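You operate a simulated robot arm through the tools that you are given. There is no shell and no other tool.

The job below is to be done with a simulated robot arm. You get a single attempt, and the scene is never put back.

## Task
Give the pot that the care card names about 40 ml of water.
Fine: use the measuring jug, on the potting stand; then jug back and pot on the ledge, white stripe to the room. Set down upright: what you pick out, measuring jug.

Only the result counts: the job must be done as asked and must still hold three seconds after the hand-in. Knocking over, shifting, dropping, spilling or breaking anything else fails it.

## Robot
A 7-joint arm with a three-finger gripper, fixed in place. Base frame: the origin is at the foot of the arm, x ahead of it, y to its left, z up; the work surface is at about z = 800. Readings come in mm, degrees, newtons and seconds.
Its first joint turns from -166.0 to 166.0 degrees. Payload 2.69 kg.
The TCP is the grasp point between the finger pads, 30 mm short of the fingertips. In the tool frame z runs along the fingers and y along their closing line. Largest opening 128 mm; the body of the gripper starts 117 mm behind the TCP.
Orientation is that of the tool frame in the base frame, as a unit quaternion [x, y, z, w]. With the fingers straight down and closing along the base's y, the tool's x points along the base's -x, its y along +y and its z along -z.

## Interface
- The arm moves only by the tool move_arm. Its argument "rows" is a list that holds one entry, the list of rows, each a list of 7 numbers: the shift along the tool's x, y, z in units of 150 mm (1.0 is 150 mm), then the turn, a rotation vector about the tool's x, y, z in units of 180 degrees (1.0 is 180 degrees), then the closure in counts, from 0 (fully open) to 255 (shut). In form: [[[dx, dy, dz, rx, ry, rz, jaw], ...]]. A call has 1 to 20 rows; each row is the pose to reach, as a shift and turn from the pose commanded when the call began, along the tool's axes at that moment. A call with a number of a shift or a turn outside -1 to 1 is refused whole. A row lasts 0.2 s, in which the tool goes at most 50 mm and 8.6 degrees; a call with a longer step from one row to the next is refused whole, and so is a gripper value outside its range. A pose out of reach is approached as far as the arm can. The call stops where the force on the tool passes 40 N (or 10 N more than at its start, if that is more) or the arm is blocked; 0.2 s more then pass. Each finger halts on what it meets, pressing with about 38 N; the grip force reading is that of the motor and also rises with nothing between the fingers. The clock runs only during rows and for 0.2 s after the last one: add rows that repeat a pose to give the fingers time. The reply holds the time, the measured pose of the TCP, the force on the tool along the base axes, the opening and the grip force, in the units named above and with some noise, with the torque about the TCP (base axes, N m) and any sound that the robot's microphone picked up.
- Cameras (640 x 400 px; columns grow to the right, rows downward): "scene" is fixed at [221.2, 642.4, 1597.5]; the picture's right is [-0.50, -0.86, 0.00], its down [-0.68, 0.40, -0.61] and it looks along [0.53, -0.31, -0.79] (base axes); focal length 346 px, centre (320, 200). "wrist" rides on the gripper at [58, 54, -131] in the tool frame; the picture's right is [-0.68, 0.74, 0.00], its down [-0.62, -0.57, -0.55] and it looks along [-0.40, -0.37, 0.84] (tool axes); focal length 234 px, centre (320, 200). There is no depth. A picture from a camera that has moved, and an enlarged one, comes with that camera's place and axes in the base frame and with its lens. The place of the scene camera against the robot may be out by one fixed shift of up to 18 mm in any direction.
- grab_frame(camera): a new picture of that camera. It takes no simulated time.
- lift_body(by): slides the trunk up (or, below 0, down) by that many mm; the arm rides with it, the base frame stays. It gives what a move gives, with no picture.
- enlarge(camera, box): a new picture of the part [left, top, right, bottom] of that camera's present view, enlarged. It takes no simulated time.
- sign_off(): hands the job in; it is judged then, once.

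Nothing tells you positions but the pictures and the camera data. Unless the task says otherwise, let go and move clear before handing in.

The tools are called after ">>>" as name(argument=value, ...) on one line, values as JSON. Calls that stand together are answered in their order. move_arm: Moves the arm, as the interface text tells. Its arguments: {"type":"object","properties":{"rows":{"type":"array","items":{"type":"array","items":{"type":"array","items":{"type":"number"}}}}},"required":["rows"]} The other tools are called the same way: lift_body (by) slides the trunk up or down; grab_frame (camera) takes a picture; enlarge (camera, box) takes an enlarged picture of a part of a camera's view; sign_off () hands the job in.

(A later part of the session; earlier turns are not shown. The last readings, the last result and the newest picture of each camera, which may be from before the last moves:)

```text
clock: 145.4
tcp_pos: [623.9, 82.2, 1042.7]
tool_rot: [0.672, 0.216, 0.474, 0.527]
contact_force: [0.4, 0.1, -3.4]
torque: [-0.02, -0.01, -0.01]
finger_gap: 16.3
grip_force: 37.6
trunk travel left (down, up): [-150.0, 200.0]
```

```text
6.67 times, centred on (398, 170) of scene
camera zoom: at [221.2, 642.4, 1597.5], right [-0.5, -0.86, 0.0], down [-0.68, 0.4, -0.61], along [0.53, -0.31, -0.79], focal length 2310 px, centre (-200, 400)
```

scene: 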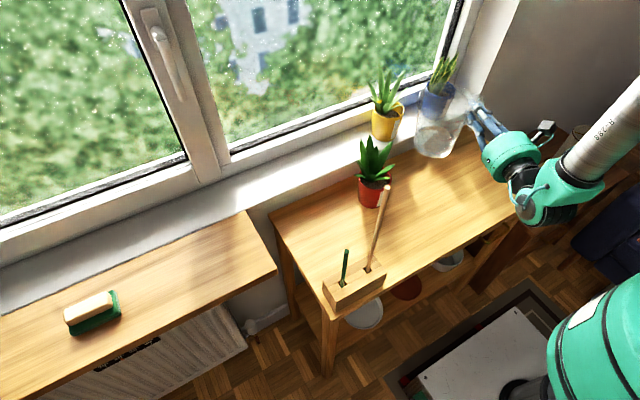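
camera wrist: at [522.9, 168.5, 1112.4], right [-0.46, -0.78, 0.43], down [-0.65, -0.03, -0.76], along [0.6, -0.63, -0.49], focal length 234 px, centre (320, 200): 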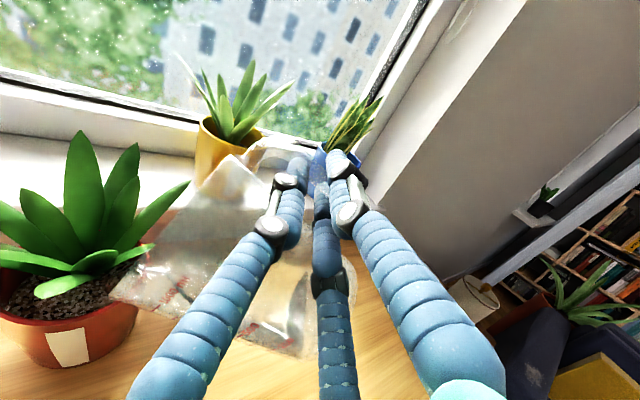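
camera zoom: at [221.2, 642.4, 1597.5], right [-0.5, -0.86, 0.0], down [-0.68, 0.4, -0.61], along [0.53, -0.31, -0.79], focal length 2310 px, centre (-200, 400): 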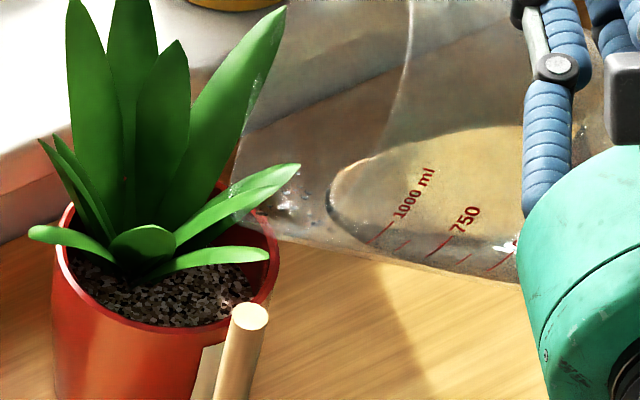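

The spout is over the soil inside the rim, and I can see the water front inside the jug. I'll now increase the tilt in small steps, keeping the spout tip fixed over the soil.

>>> move_arm(rows=[[[0.0198, 0.0057, 0, 0, 0, -0.0056, 255], [0.0396, 0.0114, 0, 0, 0, -0.0111, 255], [0.0396, 0.0114, 0, 0, 0, -0.0111, 255], [0.0396, 0.0114, 0, 0, 0, -0.0111, 255], [0.0396, 0.0114, 0, 0, 0, -0.0111, 255]]])

>>> enlarge(camera="scene", box=[350, 140, 446, 200])

>>> enlarge(camera="wrist", box=[40, 200, 240, 350])

```text
clock: 146.6
tcp_pos: [625.3, 86.1, 1046.6]
tool_rot: [0.668, 0.228, 0.464, 0.535]
contact_force: [0.5, 0.6, -3.4]
torque: [-0.01, 0.02, 0.0]
finger_gap: 16.3
grip_force: 38.2
trunk travel left (down, up): [-150.0, 200.0]
```

```text
6.67 times, centred on (398, 170) of scene
camera zoom: at [221.2, 642.4, 1597.5], right [-0.5, -0.86, 0.0], down [-0.68, 0.4, -0.61], along [0.53, -0.31, -0.79], focal length 2310 px, centre (-200, 400)
```

zoom: 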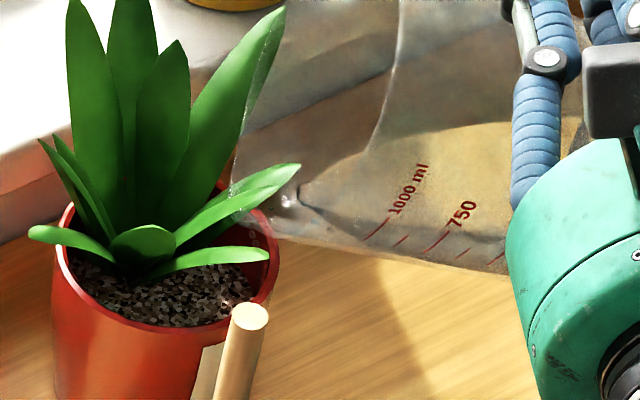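

```text
2.67 times, centred on (140, 275) of wrist
camera zoom: at [529.5, 180.8, 1117.2], right [-0.46, -0.78, 0.43], down [-0.65, -0.03, -0.76], along [0.6, -0.63, -0.49], focal length 624 px, centre (800, 0)
```

zoom: 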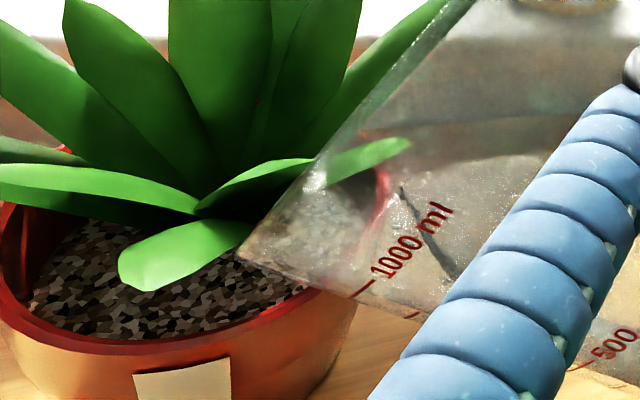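

>>> move_arm(rows=[[[0.0099, 0.0029, 0, 0, 0, -0.0028, 255], [0.0198, 0.0057, 0, 0, 0, -0.0056, 255], [0.0198, 0.0057, 0, 0, 0, -0.0056, 255], [0.0198, 0.0057, 0, 0, 0, -0.0056, 255]]])

>>> enlarge(camera="scene", box=[370, 150, 434, 190])

>>> enlarge(camera="wrist", box=[40, 200, 240, 350])

```text
clock: 147.6
tcp_pos: [628.3, 87.8, 1048.6]
tool_rot: [0.666, 0.234, 0.459, 0.54]
contact_force: [0.3, 0.7, -2.6]
torque: [-0.02, 0.03, -0.01]
finger_gap: 16.0
grip_force: 38.2
trunk travel left (down, up): [-150.0, 200.0]
```

```text
10.00 times, centred on (402, 170) of scene
camera zoom: at [221.2, 642.4, 1597.5], right [-0.5, -0.86, 0.0], down [-0.68, 0.4, -0.61], along [0.53, -0.31, -0.79], focal length 3465 px, centre (-500, 500)
```

zoom: 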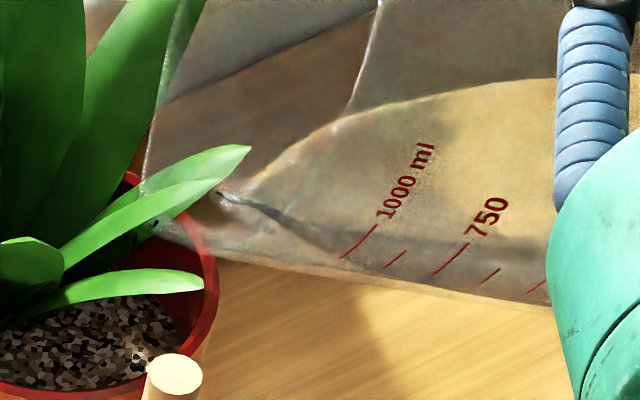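

```text
2.67 times, centred on (140, 275) of wrist
camera zoom: at [532.3, 183.9, 1117.8], right [-0.45, -0.77, 0.44], down [-0.66, -0.05, -0.75], along [0.6, -0.63, -0.49], focal length 624 px, centre (800, 0)
```

zoom: 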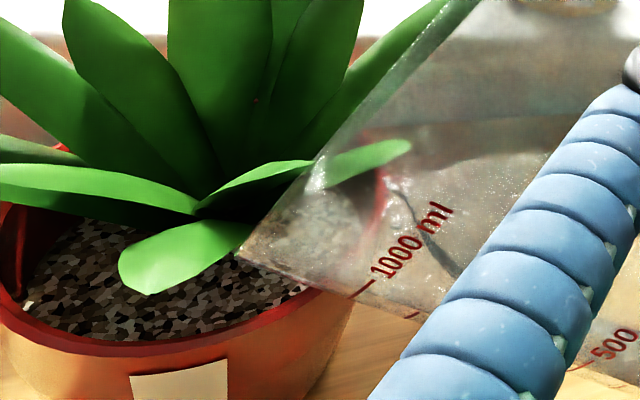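

>>> move_arm(rows=[[[0.0099, 0.0029, 0, 0, 0, -0.0028, 255], [0.0198, 0.0057, 0, 0, 0, -0.0056, 255], [0.0198, 0.0057, 0, 0, 0, -0.0056, 255], [0.0198, 0.0057, 0, 0, 0, -0.0056, 255]]])

>>> enlarge(camera="scene", box=[370, 150, 434, 190])

>>> enlarge(camera="wrist", box=[40, 200, 240, 350])

```text
clock: 148.6
tcp_pos: [629.5, 88.8, 1050.1]
tool_rot: [0.664, 0.24, 0.454, 0.543]
contact_force: [0.0, -0.5, -2.6]
torque: [-0.01, 0.0, -0.01]
finger_gap: 16.2
grip_force: 38.2
trunk travel left (down, up): [-150.0, 200.0]
```

```text
10.00 times, centred on (402, 170) of scene
camera zoom: at [221.2, 642.4, 1597.5], right [-0.5, -0.86, 0.0], down [-0.68, 0.4, -0.61], along [0.53, -0.31, -0.79], focal length 3465 px, centre (-500, 500)
```

zoom: 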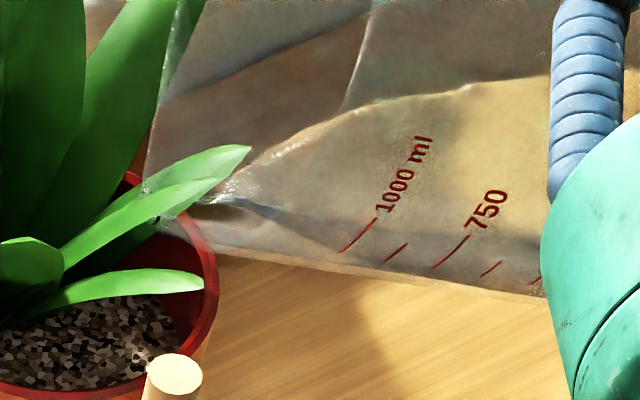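

```text
2.67 times, centred on (140, 275) of wrist
camera zoom: at [534.4, 186.1, 1119.6], right [-0.45, -0.77, 0.46], down [-0.67, -0.06, -0.74], along [0.6, -0.64, -0.48], focal length 624 px, centre (800, 0)
```

zoom: 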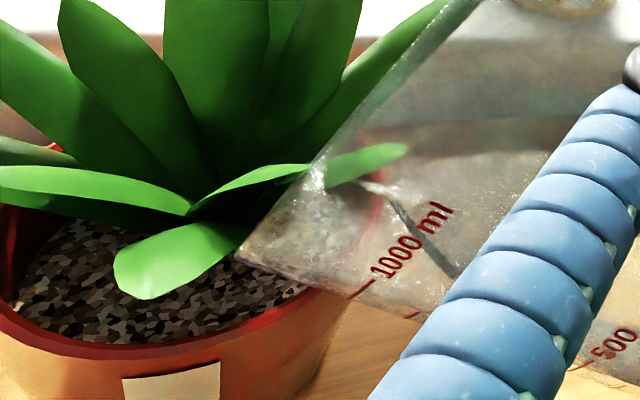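

>>> move_arm(rows=[[[0.0099, 0.0029, 0, 0, 0, -0.0028, 255], [0.0198, 0.0057, 0, 0, 0, -0.0056, 255], [0.0198, 0.0057, 0, 0, 0, -0.0056, 255], [0.0198, 0.0057, 0, 0, 0, -0.0056, 255]]])

>>> enlarge(camera="scene", box=[370, 150, 434, 190])

>>> enlarge(camera="wrist", box=[40, 200, 240, 350])

```text
clock: 149.6
tcp_pos: [631.4, 90.6, 1052.0]
tool_rot: [0.662, 0.246, 0.449, 0.547]
contact_force: [1.1, 0.2, -3.1]
torque: [0.02, 0.0, 0.01]
finger_gap: 16.3
grip_force: 38.6
trunk travel left (down, up): [-150.0, 200.0]
```

```text
10.00 times, centred on (402, 170) of scene
camera zoom: at [221.2, 642.4, 1597.5], right [-0.5, -0.86, 0.0], down [-0.68, 0.4, -0.61], along [0.53, -0.31, -0.79], focal length 3465 px, centre (-500, 500)
```

zoom: 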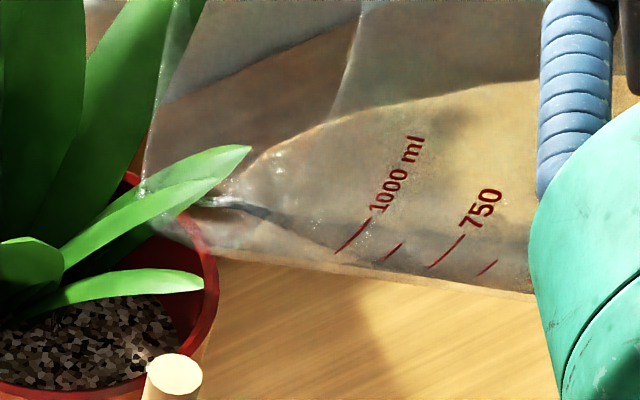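

```text
2.67 times, centred on (140, 275) of wrist
camera zoom: at [536.2, 190.0, 1120.4], right [-0.45, -0.76, 0.48], down [-0.67, -0.07, -0.74], along [0.59, -0.65, -0.48], focal length 624 px, centre (800, 0)
```

zoom: 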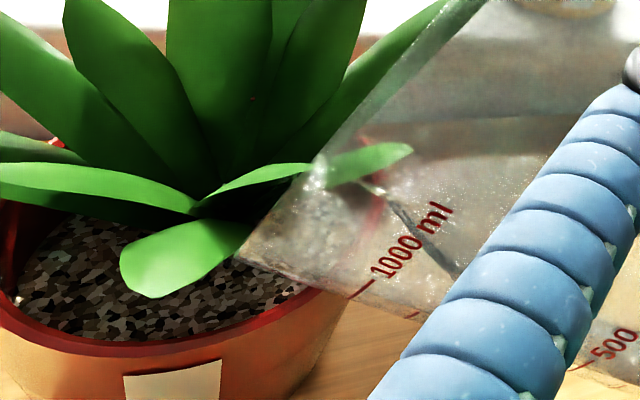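

>>> enlarge(camera="wrist", box=[80, 255, 176, 315])

>>> enlarge(camera="scene", box=[374, 160, 406, 180])

```text
6.67 times, centred on (128, 285) of wrist
camera zoom: at [536.2, 190.0, 1120.4], right [-0.45, -0.76, 0.48], down [-0.67, -0.07, -0.74], along [0.59, -0.65, -0.48], focal length 1561 px, centre (1600, -367)
```

zoom: 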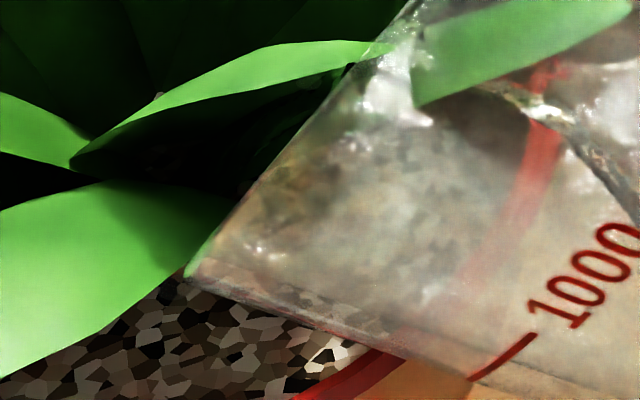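

```text
16.00 times, centred on (390, 170) of scene
camera zoom: at [221.2, 642.4, 1597.5], right [-0.5, -0.86, 0.0], down [-0.68, 0.4, -0.61], along [0.53, -0.31, -0.79], focal length 5544 px, centre (-800, 680)
```

zoom: 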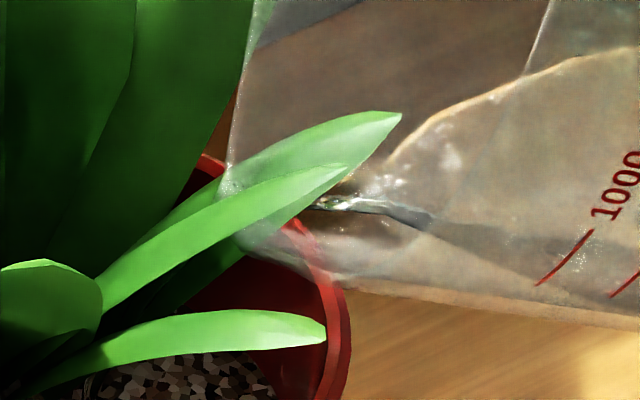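

>>> move_arm(rows=[[[0.0099, 0.0029, 0, 0, 0, -0.0028, 255], [0.0198, 0.0057, 0, 0, 0, -0.0056, 255], [0.0198, 0.0057, 0, 0, 0, -0.0056, 255], [0.0198, 0.0057, 0, 0, 0, -0.0056, 255], [0.0198, 0.0057, 0, 0, 0, -0.0056, 255]]])

>>> enlarge(camera="wrist", box=[40, 240, 200, 340])

>>> enlarge(camera="scene", box=[370, 150, 434, 190])

```text
clock: 150.8
tcp_pos: [631.7, 93.0, 1053.6]
tool_rot: [0.66, 0.252, 0.445, 0.551]
contact_force: [0.8, -0.4, -2.1]
torque: [0.0, 0.0, -0.01]
finger_gap: 16.2
grip_force: 38.0
trunk travel left (down, up): [-150.0, 200.0]
```

```text
4.00 times, centred on (120, 290) of wrist
camera zoom: at [537.9, 193.0, 1121.3], right [-0.44, -0.75, 0.49], down [-0.68, -0.08, -0.73], along [0.59, -0.66, -0.48], focal length 937 px, centre (1120, -160)
```

zoom: 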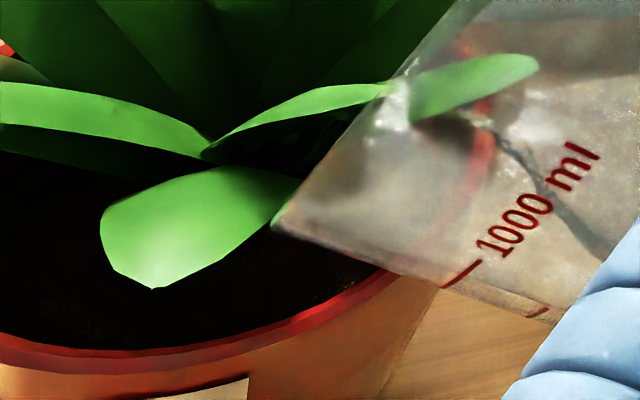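

```text
10.00 times, centred on (402, 170) of scene
camera zoom: at [221.2, 642.4, 1597.5], right [-0.5, -0.86, 0.0], down [-0.68, 0.4, -0.61], along [0.53, -0.31, -0.79], focal length 3465 px, centre (-500, 500)
```

zoom: 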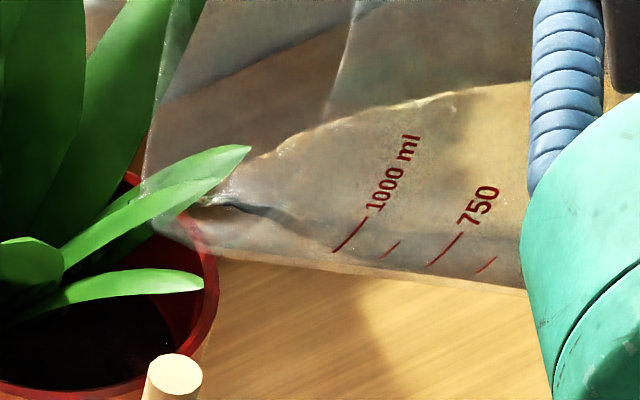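

The soil has turned dark, so water has started flowing into the pot. I'll tilt back right away to stop the flow and assess how much went in.

>>> move_arm(rows=[[[-0.04, -0.0135, 0, 0, 0, 0.011, 255], [-0.08, -0.027, 0, 0, 0, 0.022, 255], [-0.1166, -0.0404, 0, 0, 0, 0.0333, 255], [-0.1166, -0.0404, 0, 0, 0, 0.0333, 255], [-0.1166, -0.0404, 0, 0, 0, 0.0333, 255]]])

>>> enlarge(camera="scene", box=[350, 140, 446, 200])

>>> enlarge(camera="wrist", box=[0, 180, 240, 360])

```text
clock: 152.0
tcp_pos: [625.7, 79.9, 1042.1]
tool_rot: [0.671, 0.216, 0.473, 0.528]
contact_force: [0.4, -0.1, -2.1]
torque: [-0.03, 0.03, -0.03]
finger_gap: 16.4
grip_force: 38.1
trunk travel left (down, up): [-150.0, 200.0]
```

```text
6.67 times, centred on (398, 170) of scene
camera zoom: at [221.2, 642.4, 1597.5], right [-0.5, -0.86, 0.0], down [-0.68, 0.4, -0.61], along [0.53, -0.31, -0.79], focal length 2310 px, centre (-200, 400)
```

zoom: 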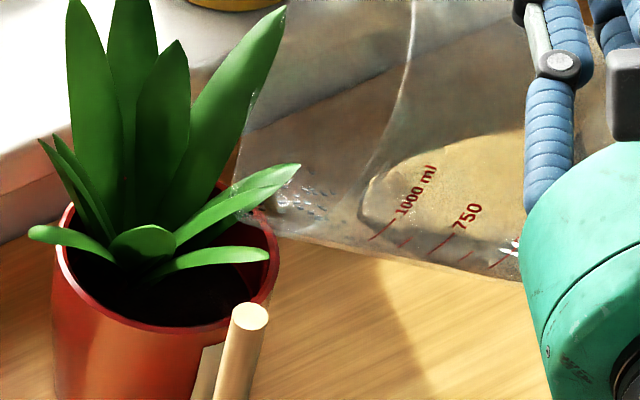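

```text
2.22 times, centred on (120, 270) of wrist
camera zoom: at [526.9, 172.8, 1113.8], right [-0.46, -0.79, 0.4], down [-0.64, -0.01, -0.77], along [0.61, -0.61, -0.5], focal length 520 px, centre (764, 44)
```

zoom: 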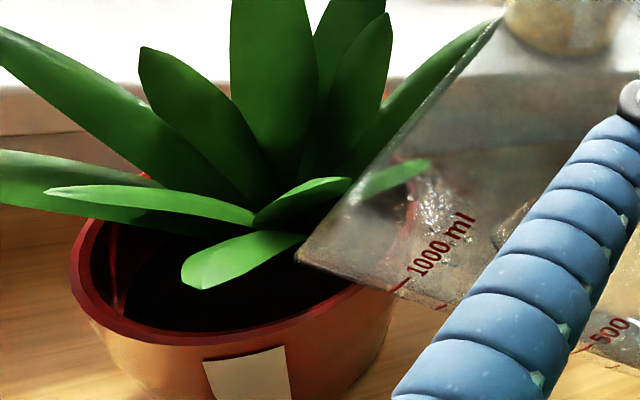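

The water front inside the jug has clearly receded, so tens of millilitres have gone in. I'll retreat from the pot, bring the jug upright and return to the reference pose to read the scale.

>>> move_arm(rows=[[[-0.05, 0.022, 0, 0, 0, 0, 255], [-0.12, 0.053, 0, 0, 0, 0, 255], [-0.2, 0.089, 0, 0, 0, 0, 255], [-0.28, 0.125, 0, 0, 0, 0, 255], [-0.36, 0.16, 0, 0, 0, 0, 255], [-0.43, 0.192, 0, 0, 0, 0, 255], [-0.487, 0.217, 0, 0, 0, 0, 255], [-0.46, 0.277, 0, 0, 0, 0, 255], [-0.42, 0.367, 0, 0, 0, 0, 255], [-0.385, 0.448, 0, 0, 0, 0, 255], [-0.385, 0.448, 0, 0, 0, 0, 255]]])

>>> move_arm(rows=[[[0, 0, 0, 0, 0, 0.02, 255], [0, 0, 0, 0, 0, 0.045, 255], [0, 0, 0, 0, 0, 0.08, 255], [0, 0, 0, 0, 0, 0.115, 255], [0, 0, 0, 0, 0, 0.15, 255], [0, 0, 0, 0, 0, 0.185, 255], [0, 0, 0, 0, 0, 0.22, 255], [0, 0, 0, 0, 0, 0.255, 255], [0, 0, 0, 0, 0, 0.29, 255], [0, 0, 0, 0, 0, 0.32, 255], [0, 0, 0, 0, 0, 0.345, 255], [0, 0, 0, 0, 0, 0.3667, 255], [0, 0, 0, 0, 0, 0.3667, 255]]])

>>> grab_frame(camera="scene")

```text
clock: 154.4
tcp_pos: [581.9, 11.8, 1081.5]
tool_rot: [0.672, 0.216, 0.473, 0.527]
contact_force: [-0.5, -0.1, -2.5]
torque: [0.0, 0.01, 0.02]
finger_gap: 16.5
grip_force: 37.7
trunk travel left (down, up): [-150.0, 200.0]
```

```text
clock: 157.2
tcp_pos: [583.9, 13.1, 1081.0]
tool_rot: [0.681, -0.184, 0.684, 0.184]
contact_force: [0.1, 0.2, -2.5]
torque: [-0.2, 0.1, 0.01]
finger_gap: 16.2
grip_force: 37.9
trunk travel left (down, up): [-150.0, 200.0]
```

```text
taken
```

scene: 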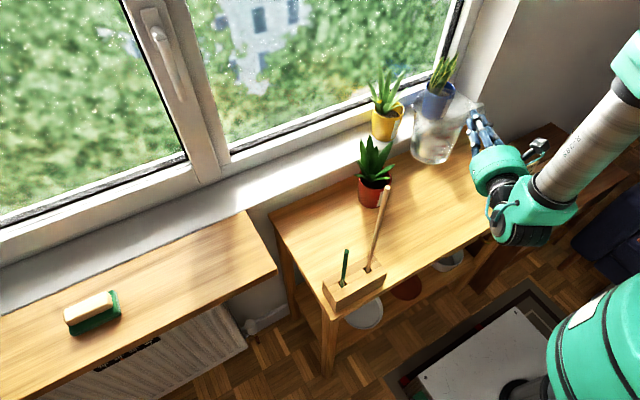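

>>> move_arm(rows=[[[0, 0.04, 0.08, 0.006, 0, 0, 255], [0, 0.1, 0.2, 0.015, 0, 0, 255], [0, 0.165, 0.32, 0.024, 0, 0, 255], [0, 0.23, 0.44, 0.033, 0, 0, 255], [0, 0.29, 0.56, 0.042, 0, 0, 255], [0, 0.35, 0.67, 0.051, 0, 0, 255], [0, 0.395, 0.76, 0.0606, 0, 0, 255], [0, 0.412, 0.792, 0.0606, 0, 0, 255], [0, 0.412, 0.792, 0.0606, 0, 0, 255]]])

>>> move_arm(rows=[[[-0.05, 0, 0, 0, 0, 0, 255], [-0.15, 0, 0, 0, 0, 0, 255], [-0.27, 0, 0, 0, 0, 0, 255], [-0.4, 0, 0, 0, 0, 0, 255], [-0.53, 0, 0, 0, 0, 0, 255], [-0.66, 0, 0, 0, 0, 0, 255], [-0.79, 0, 0, 0, 0, 0, 255], [-0.9, 0, 0, 0, 0, 0, 255], [-0.98, 0, 0, 0, 0, 0, 255], [-1.0, 0, 0, 0, 0, 0, 255], [-1.0, 0, 0, 0, 0, 0, 255]]])

>>> move_arm(rows=[[[0, 0, 0, 0, 0, 0, 255]]])

```text
clock: 159.2
tcp_pos: [656.0, -100.8, 1081.8]
tool_rot: [0.695, -0.12, 0.699, 0.12]
contact_force: [0.7, -0.3, -2.5]
torque: [-0.18, 0.07, 0.04]
finger_gap: 16.5
grip_force: 37.9
trunk travel left (down, up): [-150.0, 200.0]
```

```text
clock: 161.6
tcp_pos: [656.8, -100.5, 931.7]
tool_rot: [0.695, -0.119, 0.699, 0.119]
contact_force: [0.2, 0.1, -2.4]
torque: [-0.21, 0.05, 0.01]
finger_gap: 16.1
grip_force: 37.9
trunk travel left (down, up): [-150.0, 200.0]
```

```text
clock: 162.0
tcp_pos: [656.7, -101.4, 931.6]
tool_rot: [0.696, -0.119, 0.699, 0.119]
contact_force: [0.4, -0.5, -2.3]
torque: [-0.15, 0.1, -0.01]
finger_gap: 16.3
grip_force: 38.0
trunk travel left (down, up): [-150.0, 200.0]
```

>>> move_arm(rows=[[[-0.06, 0, -0.007, 0, 0, 0, 255], [-0.115, 0, -0.007, 0, 0, 0, 255], [-0.115, 0, -0.007, 0, 0, 0, 255]]])

>>> move_arm(rows=[[[0, 0, 0, 0, 0, 0, 255]]])

>>> move_arm(rows=[[[0, 0, 0, 0, 0, 0, 255]]])

>>> move_arm(rows=[[[0, 0, 0, 0, 0, 0, 255]]])

>>> move_arm(rows=[[[0, 0, 0, 0, 0, 0, 255]]])

>>> move_arm(rows=[[[0, 0, 0, 0, 0, 0, 255]]])

>>> move_arm(rows=[[[0, 0, 0, 0, 0, 0, 255]]])

>>> enlarge(camera="scene", box=[424, 163, 456, 183])

>>> enlarge(camera="scene", box=[408, 120, 472, 184])

```text
clock: 162.8
tcp_pos: [656.0, -100.1, 913.7]
tool_rot: [0.695, -0.119, 0.699, 0.119]
contact_force: [0.6, -0.6, -2.8]
torque: [-0.2, 0.1, -0.02]
finger_gap: 16.5
grip_force: 37.9
trunk travel left (down, up): [-150.0, 200.0]
```

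```text
clock: 163.2
tcp_pos: [656.0, -101.4, 915.3]
tool_rot: [0.696, -0.119, 0.698, 0.119]
contact_force: [0.6, 0.2, -2.8]
torque: [-0.22, 0.1, -0.02]
finger_gap: 16.2
grip_force: 38.3
trunk travel left (down, up): [-150.0, 200.0]
```

```text
clock: 163.6
tcp_pos: [655.5, -100.2, 914.9]
tool_rot: [0.696, -0.118, 0.698, 0.118]
contact_force: [0.1, 0.6, -2.9]
torque: [-0.21, 0.08, 0.04]
finger_gap: 16.3
grip_force: 38.1
trunk travel left (down, up): [-150.0, 200.0]
```

```text
clock: 164.0
tcp_pos: [656.1, -101.2, 913.8]
tool_rot: [0.696, -0.119, 0.698, 0.119]
contact_force: [-0.5, 0.2, -2.7]
torque: [-0.21, 0.08, 0.0]
finger_gap: 16.5
grip_force: 37.3
trunk travel left (down, up): [-150.0, 200.0]
```

```text
clock: 164.4
tcp_pos: [655.9, -99.9, 913.6]
tool_rot: [0.696, -0.118, 0.699, 0.118]
contact_force: [-0.5, -0.4, -2.3]
torque: [-0.17, 0.05, 0.01]
finger_gap: 16.3
grip_force: 38.2
trunk travel left (down, up): [-150.0, 200.0]
```

```text
clock: 164.8
tcp_pos: [655.4, -99.8, 914.4]
tool_rot: [0.696, -0.118, 0.698, 0.119]
contact_force: [0.0, -0.4, -2.8]
torque: [-0.23, 0.07, 0.0]
finger_gap: 16.3
grip_force: 38.2
trunk travel left (down, up): [-150.0, 200.0]
```

```text
clock: 165.2
tcp_pos: [655.9, -100.9, 914.7]
tool_rot: [0.696, -0.118, 0.698, 0.118]
contact_force: [-0.5, -0.3, -2.6]
torque: [-0.22, 0.09, -0.01]
finger_gap: 16.3
grip_force: 38.2
trunk travel left (down, up): [-150.0, 200.0]
```

```text
16.00 times, centred on (440, 173) of scene
camera zoom: at [221.2, 642.4, 1597.5], right [-0.5, -0.86, 0.0], down [-0.68, 0.4, -0.61], along [0.53, -0.31, -0.79], focal length 5544 px, centre (-1600, 632)
```

zoom: 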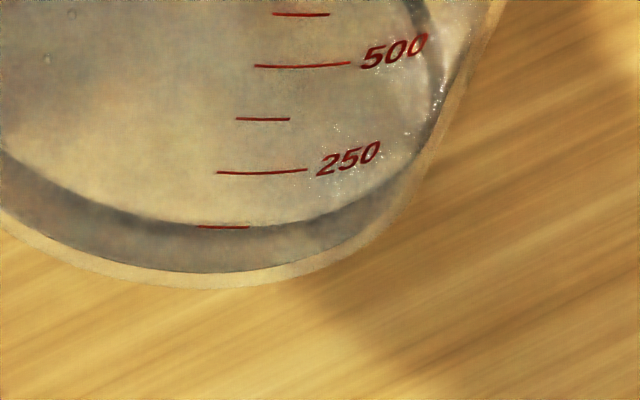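

```text
6.25 times, centred on (440, 152) of scene
camera zoom: at [221.2, 642.4, 1597.5], right [-0.5, -0.86, 0.0], down [-0.68, 0.4, -0.61], along [0.53, -0.31, -0.79], focal length 2166 px, centre (-430, 500)
```

zoom: 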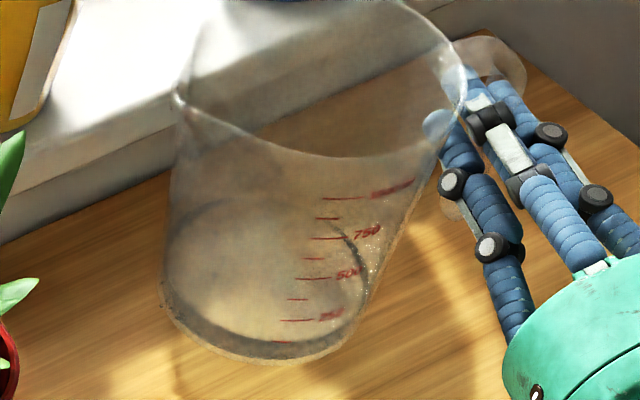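

The water edge now sits right at the 125 ml tick: about 38 ml less than before at the same pose. I'll take more force readings to cross-check.

>>> move_arm(rows=[[[0, 0, 0, 0, 0, 0, 255]]])

>>> move_arm(rows=[[[0, 0, 0, 0, 0, 0, 255]]])

>>> move_arm(rows=[[[0, 0, 0, 0, 0, 0, 255]]])

>>> move_arm(rows=[[[0, 0, 0, 0, 0, 0, 255]]])

>>> move_arm(rows=[[[0, 0, 0, 0, 0, 0, 255]]])

>>> move_arm(rows=[[[0, 0, 0, 0, 0, 0, 255]]])

>>> move_arm(rows=[[[0, 0, 0, 0, 0, 0, 255]]])

>>> move_arm(rows=[[[0, 0, 0, 0, 0, 0, 255]]])

>>> move_arm(rows=[[[0, 0, 0, 0, 0, 0, 255]]])

>>> move_arm(rows=[[[0, 0, 0, 0, 0, 0, 255]]])

>>> enlarge(camera="scene", box=[424, 166, 448, 181])

>>> enlarge(camera="scene", box=[340, 130, 420, 230])

```text
clock: 165.6
tcp_pos: [655.0, -100.8, 914.1]
tool_rot: [0.696, -0.119, 0.698, 0.119]
contact_force: [0.1, -0.3, -3.1]
torque: [-0.23, 0.05, 0.02]
finger_gap: 16.1
grip_force: 38.2
trunk travel left (down, up): [-150.0, 200.0]
```

```text
clock: 166.0
tcp_pos: [654.6, -100.5, 914.2]
tool_rot: [0.695, -0.118, 0.699, 0.119]
contact_force: [0.3, -0.7, -2.4]
torque: [-0.17, 0.11, 0.0]
finger_gap: 16.1
grip_force: 37.9
trunk travel left (down, up): [-150.0, 200.0]
```

```text
clock: 166.4
tcp_pos: [654.8, -100.3, 914.4]
tool_rot: [0.696, -0.119, 0.698, 0.12]
contact_force: [1.2, 0.1, -0.5]
torque: [-0.21, 0.11, 0.0]
finger_gap: 16.1
grip_force: 38.3
trunk travel left (down, up): [-150.0, 200.0]
```

```text
clock: 166.8
tcp_pos: [655.2, -100.6, 915.2]
tool_rot: [0.696, -0.12, 0.698, 0.12]
contact_force: [0.1, -0.9, -1.9]
torque: [-0.22, 0.09, 0.02]
finger_gap: 16.3
grip_force: 38.0
trunk travel left (down, up): [-150.0, 200.0]
```

```text
clock: 167.2
tcp_pos: [656.0, -101.1, 915.2]
tool_rot: [0.696, -0.119, 0.698, 0.12]
contact_force: [-0.5, -0.4, -2.3]
torque: [-0.23, 0.07, 0.03]
finger_gap: 16.6
grip_force: 38.4
trunk travel left (down, up): [-150.0, 200.0]
```

```text
clock: 167.6
tcp_pos: [655.8, -100.8, 914.9]
tool_rot: [0.696, -0.119, 0.698, 0.119]
contact_force: [0.7, 0.4, -1.9]
torque: [-0.23, 0.05, 0.0]
finger_gap: 16.4
grip_force: 38.1
trunk travel left (down, up): [-150.0, 200.0]
```

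```text
clock: 168.0
tcp_pos: [656.3, -100.1, 914.6]
tool_rot: [0.696, -0.119, 0.698, 0.119]
contact_force: [-0.4, -0.2, -2.9]
torque: [-0.17, 0.08, 0.01]
finger_gap: 16.5
grip_force: 38.2
trunk travel left (down, up): [-150.0, 200.0]
```

```text
clock: 168.4
tcp_pos: [656.5, -100.2, 914.2]
tool_rot: [0.696, -0.119, 0.698, 0.12]
contact_force: [0.4, -1.4, -1.5]
torque: [-0.23, 0.12, 0.02]
finger_gap: 16.2
grip_force: 38.3
trunk travel left (down, up): [-150.0, 200.0]
```

```text
clock: 168.8
tcp_pos: [655.4, -100.3, 913.4]
tool_rot: [0.696, -0.119, 0.698, 0.12]
contact_force: [-0.4, -0.3, -2.3]
torque: [-0.19, 0.1, -0.01]
finger_gap: 16.3
grip_force: 37.5
trunk travel left (down, up): [-150.0, 200.0]
```

```text
clock: 169.2
tcp_pos: [655.9, -100.5, 914.4]
tool_rot: [0.696, -0.12, 0.698, 0.12]
contact_force: [-0.3, 0.4, -2.8]
torque: [-0.16, 0.09, 0.01]
finger_gap: 16.3
grip_force: 37.3
trunk travel left (down, up): [-150.0, 200.0]
```

```text
16.00 times, centred on (436, 174) of scene
camera zoom: at [221.2, 642.4, 1597.5], right [-0.5, -0.86, 0.0], down [-0.68, 0.4, -0.61], along [0.53, -0.31, -0.79], focal length 5544 px, centre (-1536, 624)
```

zoom: 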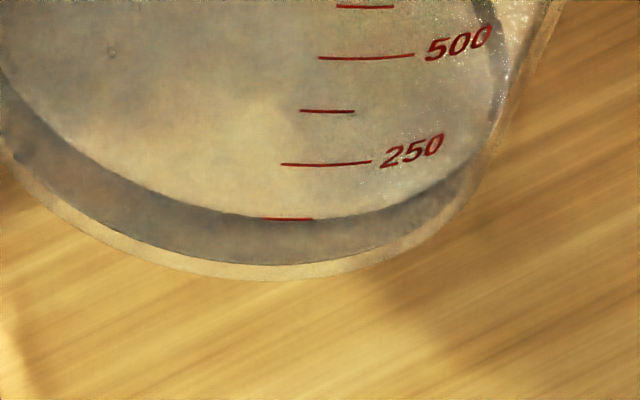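

```text
4.00 times, centred on (380, 180) of scene
camera zoom: at [221.2, 642.4, 1597.5], right [-0.5, -0.86, 0.0], down [-0.68, 0.4, -0.61], along [0.53, -0.31, -0.79], focal length 1386 px, centre (80, 280)
```

zoom: 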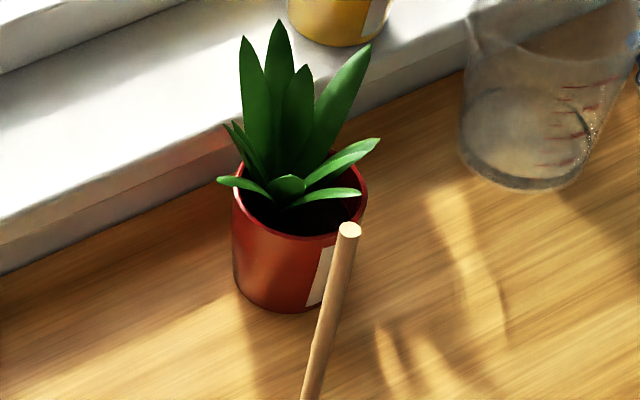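

Everything agrees on roughly 37 ml delivered, with no puddles visible. Now I set the jug back down on the stand.

>>> move_arm(rows=[[[-0.03, 0, 0, 0, 0, 0, 255], [-0.06, 0, 0, 0, 0, 0, 255], [-0.09, 0, 0, 0, 0, 0, 255], [-0.12, 0, 0, 0, 0, 0, 255], [-0.12, 0, 0, 0, 0, 0, 255]]])

>>> move_arm(rows=[[[-0.01, 0, 0, 0, 0, 0, 255], [-0.01, 0, 0, 0, 0, 0, 255]]])

>>> move_arm(rows=[[[-0.01, 0, 0, 0, 0, 0, 255], [-0.01, 0, 0, 0, 0, 0, 255]]])

>>> move_arm(rows=[[[-0.01, 0, 0, 0, 0, 0, 255], [-0.01, 0, 0, 0, 0, 0, 255]]])

```text
clock: 170.4
tcp_pos: [655.4, -100.1, 896.6]
tool_rot: [0.696, -0.118, 0.699, 0.118]
contact_force: [-0.1, -0.7, -2.4]
torque: [-0.24, 0.09, 0.03]
finger_gap: 16.5
grip_force: 38.1
trunk travel left (down, up): [-150.0, 200.0]
```

```text
clock: 171.0
tcp_pos: [655.5, -100.3, 895.7]
tool_rot: [0.696, -0.12, 0.698, 0.12]
contact_force: [1.4, 0.2, -2.2]
torque: [-0.17, 0.06, 0.01]
finger_gap: 16.1
grip_force: 37.9
trunk travel left (down, up): [-150.0, 200.0]
```

```text
clock: 171.6
tcp_pos: [655.3, -100.9, 893.7]
tool_rot: [0.696, -0.119, 0.698, 0.119]
contact_force: [-1.3, -2.0, 3.4]
torque: [0.24, -0.16, 0.0]
finger_gap: 16.3
grip_force: 37.7
trunk travel left (down, up): [-150.0, 200.0]
```

```text
clock: 172.2
tcp_pos: [654.3, -101.2, 891.6]
tool_rot: [0.696, -0.119, 0.698, 0.12]
contact_force: [-0.1, -3.3, 5.5]
torque: [0.51, -0.36, -0.08]
finger_gap: 16.4
grip_force: 37.7
trunk travel left (down, up): [-150.0, 200.0]
```

>>> move_arm(rows=[[[-0.008, 0, 0, 0, 0, 0, 255], [-0.008, 0, 0, 0, 0, 0, 255], [-0.008, 0, 0, 0, 0, 0, 240], [-0.008, 0, 0, 0, 0, 0, 232], [-0.008, 0, 0, 0, 0, 0, 226], [-0.008, 0, 0, 0, 0, 0, 220], [-0.008, 0, 0, 0, 0, 0, 212], [-0.008, 0, 0, 0, 0, 0, 204], [-0.008, 0, 0, 0, 0, 0, 196], [-0.008, 0, 0, 0, 0, 0, 196]]])

>>> enlarge(camera="wrist", box=[220, 80, 420, 230])

>>> enlarge(camera="scene", box=[400, 90, 530, 200])

```text
clock: 174.4
tcp_pos: [654.6, -99.9, 890.0]
tool_rot: [0.696, -0.119, 0.699, 0.119]
contact_force: [0.2, 0.0, 0.0]
torque: [0.01, 0.02, -0.01]
finger_gap: 29.9
grip_force: 0.0
trunk travel left (down, up): [-150.0, 200.0]
```

```text
2.67 times, centred on (320, 155) of wrist
camera zoom: at [512.7, -108.5, 947.4], right [-0.24, -0.7, -0.68], down [-0.33, 0.71, -0.62], along [0.91, 0.07, -0.4], focal length 624 px, centre (320, 320)
```

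zoom: 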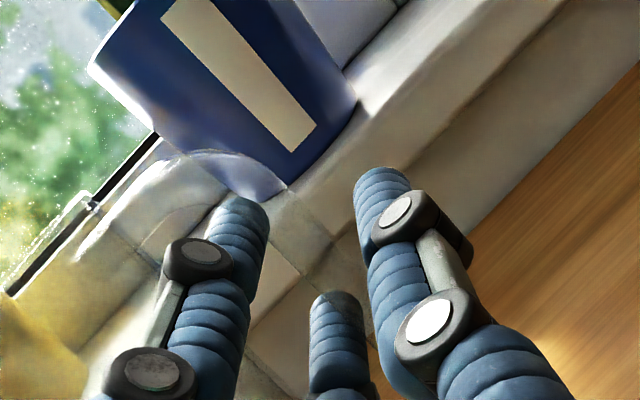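

```text
3.64 times, centred on (465, 145) of scene
camera zoom: at [221.2, 642.4, 1597.5], right [-0.5, -0.86, 0.0], down [-0.68, 0.4, -0.61], along [0.53, -0.31, -0.79], focal length 1260 px, centre (-207, 400)
```

zoom: 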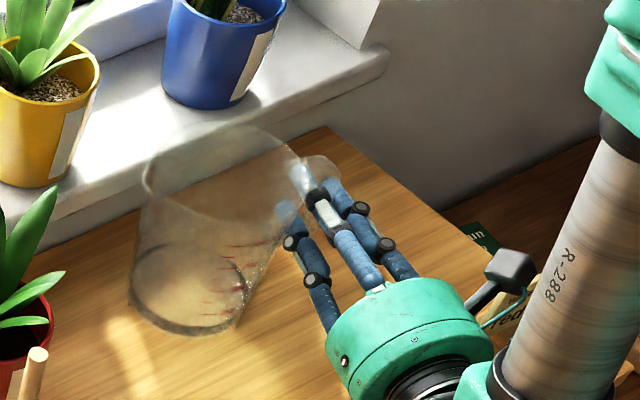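

Released, and the jug stands flat. I'll check the level once more with the jug standing, then back the hand straight out of the handle.

>>> enlarge(camera="scene", box=[420, 160, 460, 185])

>>> move_arm(rows=[[[0, 0, -0.05, 0, 0, 0, 190], [0, 0, -0.1, 0, 0, 0, 185], [0, 0, -0.17, 0, 0, 0, 180], [0, 0, -0.25, 0, 0, 0, 178], [0, 0, -0.33, 0, 0, 0, 175], [0, 0, -0.41, 0, 0, 0, 175], [0, 0, -0.5, 0, 0, 0, 175], [0, 0, -0.55, 0, 0, 0, 175], [0, 0, -0.55, 0, 0, 0, 175]]])

>>> enlarge(camera="scene", box=[400, 90, 530, 200])

```text
16.00 times, centred on (440, 172) of scene
camera zoom: at [221.2, 642.4, 1597.5], right [-0.5, -0.86, 0.0], down [-0.68, 0.4, -0.61], along [0.53, -0.31, -0.79], focal length 5544 px, centre (-1600, 640)
```

zoom: 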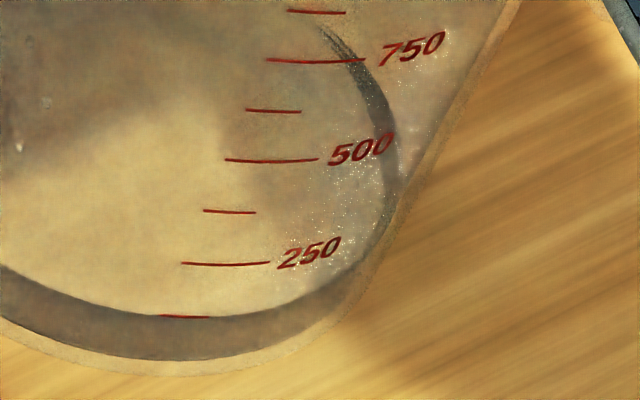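

```text
clock: 176.4
tcp_pos: [577.9, -72.3, 890.4]
tool_rot: [0.696, -0.118, 0.698, 0.119]
contact_force: [0.4, 0.2, -0.3]
torque: [-0.01, 0.05, 0.0]
finger_gap: 40.2
grip_force: 0.1
trunk travel left (down, up): [-150.0, 200.0]
```

```text
3.64 times, centred on (465, 145) of scene
camera zoom: at [221.2, 642.4, 1597.5], right [-0.5, -0.86, 0.0], down [-0.68, 0.4, -0.61], along [0.53, -0.31, -0.79], focal length 1260 px, centre (-207, 400)
```

zoom: 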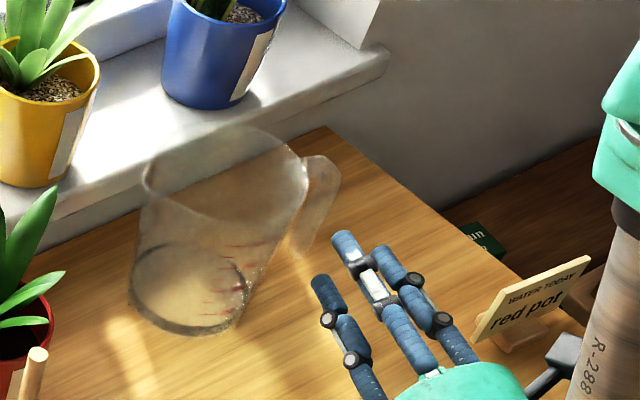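

The standing jug also reads 125 ml, confirming about 37 ml delivered. I'll rise and return to the fingers-down posture above the jug, turned to match its current handle direction.

>>> move_arm(rows=[[[0.2, 0, 0, 0, 0, 0, 120], [0.45, 0, 0, 0, 0, 0, 60], [0.7, 0, 0, 0, 0, 0, 0], [0.95, 0, 0, 0, 0, 0, 0], [1.0, 0, 0, 0, 0, 0, 0]]])

>>> move_arm(rows=[[[0.1, -0.039, 0.036, -0.026, -0.0254, 0.026, 0], [0.2, -0.079, 0.072, -0.0521, -0.0508, 0.0521, 0], [0.3, -0.118, 0.108, -0.0781, -0.0762, 0.0781, 0], [0.4, -0.158, 0.144, -0.1042, -0.1017, 0.1042, 0], [0.5, -0.197, 0.18, -0.1302, -0.1271, 0.1302, 0], [0.6, -0.237, 0.216, -0.1562, -0.1525, 0.1562, 0], [0.7, -0.276, 0.252, -0.1823, -0.1779, 0.1823, 0], [0.8, -0.316, 0.289, -0.2083, -0.2033, 0.2083, 0], [0.9, -0.355, 0.325, -0.2344, -0.2287, 0.2344, 0], [1.0, -0.395, 0.361, -0.2604, -0.2541, 0.2604, 0], [1.0, -0.434, 0.397, -0.2864, -0.2795, 0.2864, 0], [1.0, -0.474, 0.433, -0.3125, -0.305, 0.3125, 0], [1.0, -0.513, 0.469, -0.3385, -0.3304, 0.3385, 0], [1.0, -0.553, 0.505, -0.3646, -0.3558, 0.3646, 0], [1.0, -0.592, 0.541, -0.3906, -0.3812, 0.3906, 0], [1.0, -0.592, 0.541, -0.3906, -0.3812, 0.3906, 0]]])

>>> grab_frame(camera="wrist")

>>> enlarge(camera="wrist", box=[240, 50, 400, 170])

>>> grab_frame(camera="scene")

```text
clock: 177.6
tcp_pos: [575.6, -73.0, 1041.2]
tool_rot: [0.696, -0.118, 0.699, 0.118]
contact_force: [-0.2, -0.2, 0.5]
torque: [0.0, 0.03, -0.01]
finger_gap: 128.0
grip_force: 0.0
trunk travel left (down, up): [-150.0, 200.0]
```

```text
clock: 181.0
tcp_pos: [682.7, -17.5, 1190.5]
tool_rot: [-0.568, 0.823, 0.0, 0.001]
contact_force: [0.3, 0.9, -0.2]
torque: [0.03, 0.03, 0.02]
finger_gap: 127.9
grip_force: 0.0
trunk travel left (down, up): [-150.0, 200.0]
```

```text
taken
camera wrist: at [610.6, -53.7, 1319.7], right [-0.45, 0.89, 0.0], down [0.75, 0.37, 0.55], along [0.49, 0.25, -0.83], focal length 234 px, centre (320, 200)
```

wrist: 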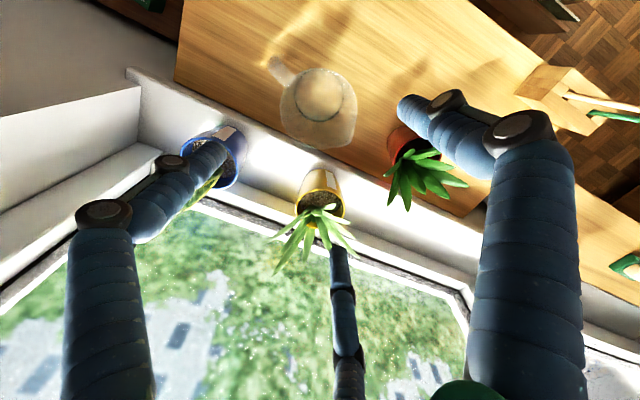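

```text
3.33 times, centred on (320, 110) of wrist
camera zoom: at [610.6, -53.7, 1319.7], right [-0.45, 0.89, 0.0], down [0.75, 0.37, 0.55], along [0.49, 0.25, -0.83], focal length 781 px, centre (320, 500)
```

zoom: 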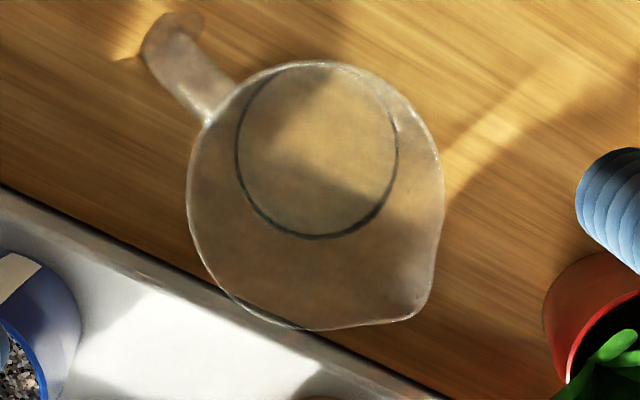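

```text
taken
```

scene: 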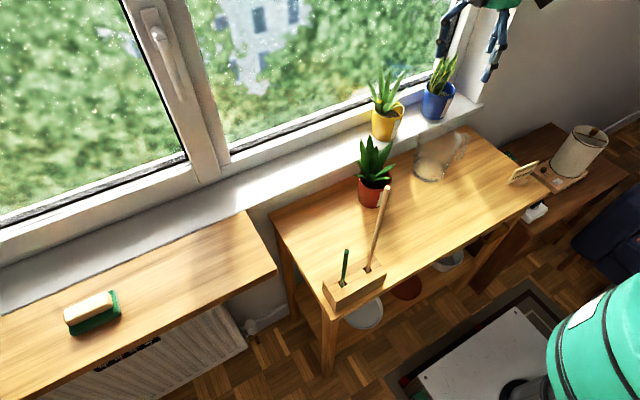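

>>> move_arm(rows=[[[-0.011, -0.022, 0.15, 0, 0, 0, 0], [-0.011, -0.022, 0.4, 0, 0, 0, 0], [-0.011, -0.022, 0.65, 0, 0, 0, 0], [-0.011, -0.022, 0.9, 0, 0, 0, 0], [-0.011, -0.022, 0.95, 0, 0, 0, 0], [-0.011, -0.022, 0.95, 0, 0, 0, 0]]])

>>> move_arm(rows=[[[0, 0, 0.15, 0, 0, 0, 0], [0, 0, 0.3, 0, 0, 0, 0], [0, 0, 0.4, 0, 0, 0, 0], [0, 0, 0.4, 0, 0, 0, 0]]])

>>> enlarge(camera="wrist", box=[200, 60, 440, 240])

>>> enlarge(camera="scene", box=[390, 80, 520, 200])

```text
clock: 182.4
tcp_pos: [687.2, -14.8, 1048.0]
tool_rot: [-0.568, 0.823, -0.002, 0.001]
contact_force: [0.3, -0.2, 0.4]
torque: [0.0, 0.01, 0.03]
finger_gap: 128.2
grip_force: 0.0
trunk travel left (down, up): [-150.0, 200.0]
```

```text
clock: 183.4
tcp_pos: [686.5, -15.7, 987.5]
tool_rot: [-0.568, 0.823, -0.001, 0.001]
contact_force: [-0.4, -0.9, -0.6]
torque: [0.02, 0.01, 0.0]
finger_gap: 128.1
grip_force: 0.1
trunk travel left (down, up): [-150.0, 200.0]
```

```text
2.22 times, centred on (320, 150) of wrist
camera zoom: at [615.5, -51.8, 1117.6], right [-0.45, 0.89, 0.0], down [0.75, 0.38, 0.55], along [0.49, 0.25, -0.83], focal length 520 px, centre (320, 311)
```

zoom: 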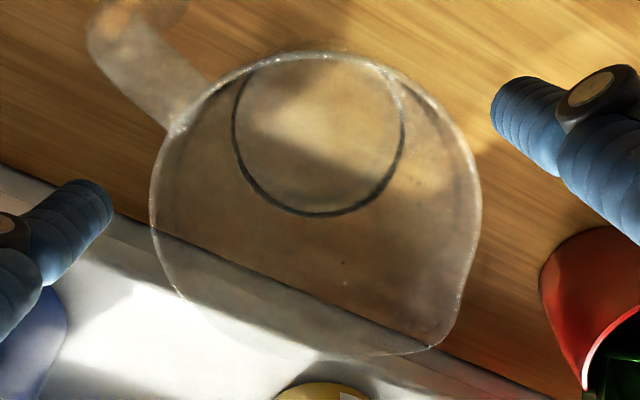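

```text
3.33 times, centred on (455, 140) of scene
camera zoom: at [221.2, 642.4, 1597.5], right [-0.5, -0.86, 0.0], down [-0.68, 0.4, -0.61], along [0.53, -0.31, -0.79], focal length 1155 px, centre (-130, 400)
```

zoom: 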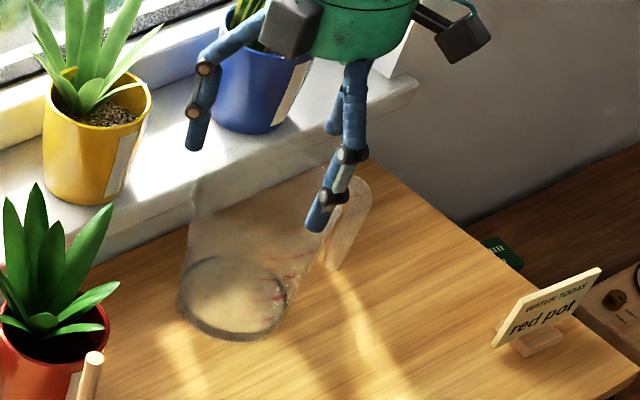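

>>> move_arm(rows=[[[0.005, -0.005, 0.05, 0, 0, 0, 0], [0.005, -0.005, 0.1, 0, 0, 0, 0], [0.005, -0.005, 0.14, 0, 0, 0, 0], [0.005, -0.005, 0.18, 0, 0, 0, 0], [0.005, -0.005, 0.22, 0, 0, 0, 0], [0.005, -0.005, 0.26, 0, 0, 0, 0], [0.005, -0.005, 0.3, 0, 0, 0, 0], [0.005, -0.005, 0.34, 0, 0, 0, 0], [0.005, -0.005, 0.38, 0, 0, 0, 0], [0.005, -0.005, 0.42, 0, 0, 0, 0], [0.005, -0.005, 0.45, 0, 0, 0, 0], [0.005, -0.005, 0.477, 0, 0, 0, 0], [0.005, -0.005, 0.477, 0, 0, 0, 0]]])

>>> grab_frame(camera="wrist")

>>> enlarge(camera="scene", box=[390, 80, 520, 200])

```text
clock: 186.2
tcp_pos: [688.5, -17.5, 916.4]
tool_rot: [-0.568, 0.823, -0.001, 0.001]
contact_force: [0.5, 0.2, -0.3]
torque: [0.01, -0.01, 0.04]
finger_gap: 128.2
grip_force: 0.0
trunk travel left (down, up): [-150.0, 200.0]
```

```text
taken
camera wrist: at [616.3, -53.7, 1045.4], right [-0.45, 0.89, 0.0], down [0.75, 0.38, 0.55], along [0.49, 0.25, -0.83], focal length 234 px, centre (320, 200)
```

wrist: 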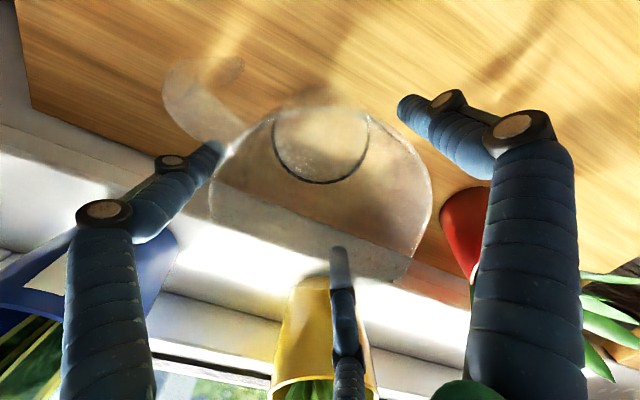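

```text
3.33 times, centred on (455, 140) of scene
camera zoom: at [221.2, 642.4, 1597.5], right [-0.5, -0.86, 0.0], down [-0.68, 0.4, -0.61], along [0.53, -0.31, -0.79], focal length 1155 px, centre (-130, 400)
```

zoom: 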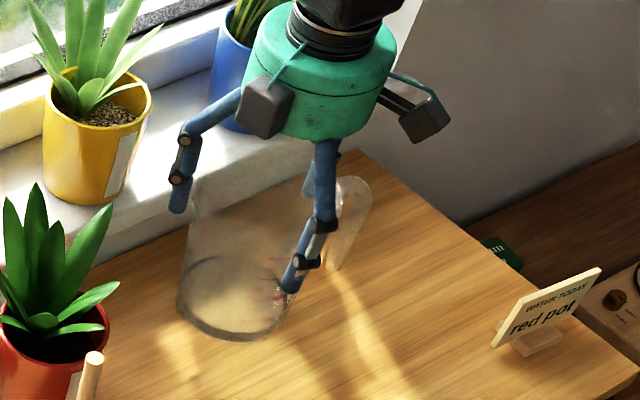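

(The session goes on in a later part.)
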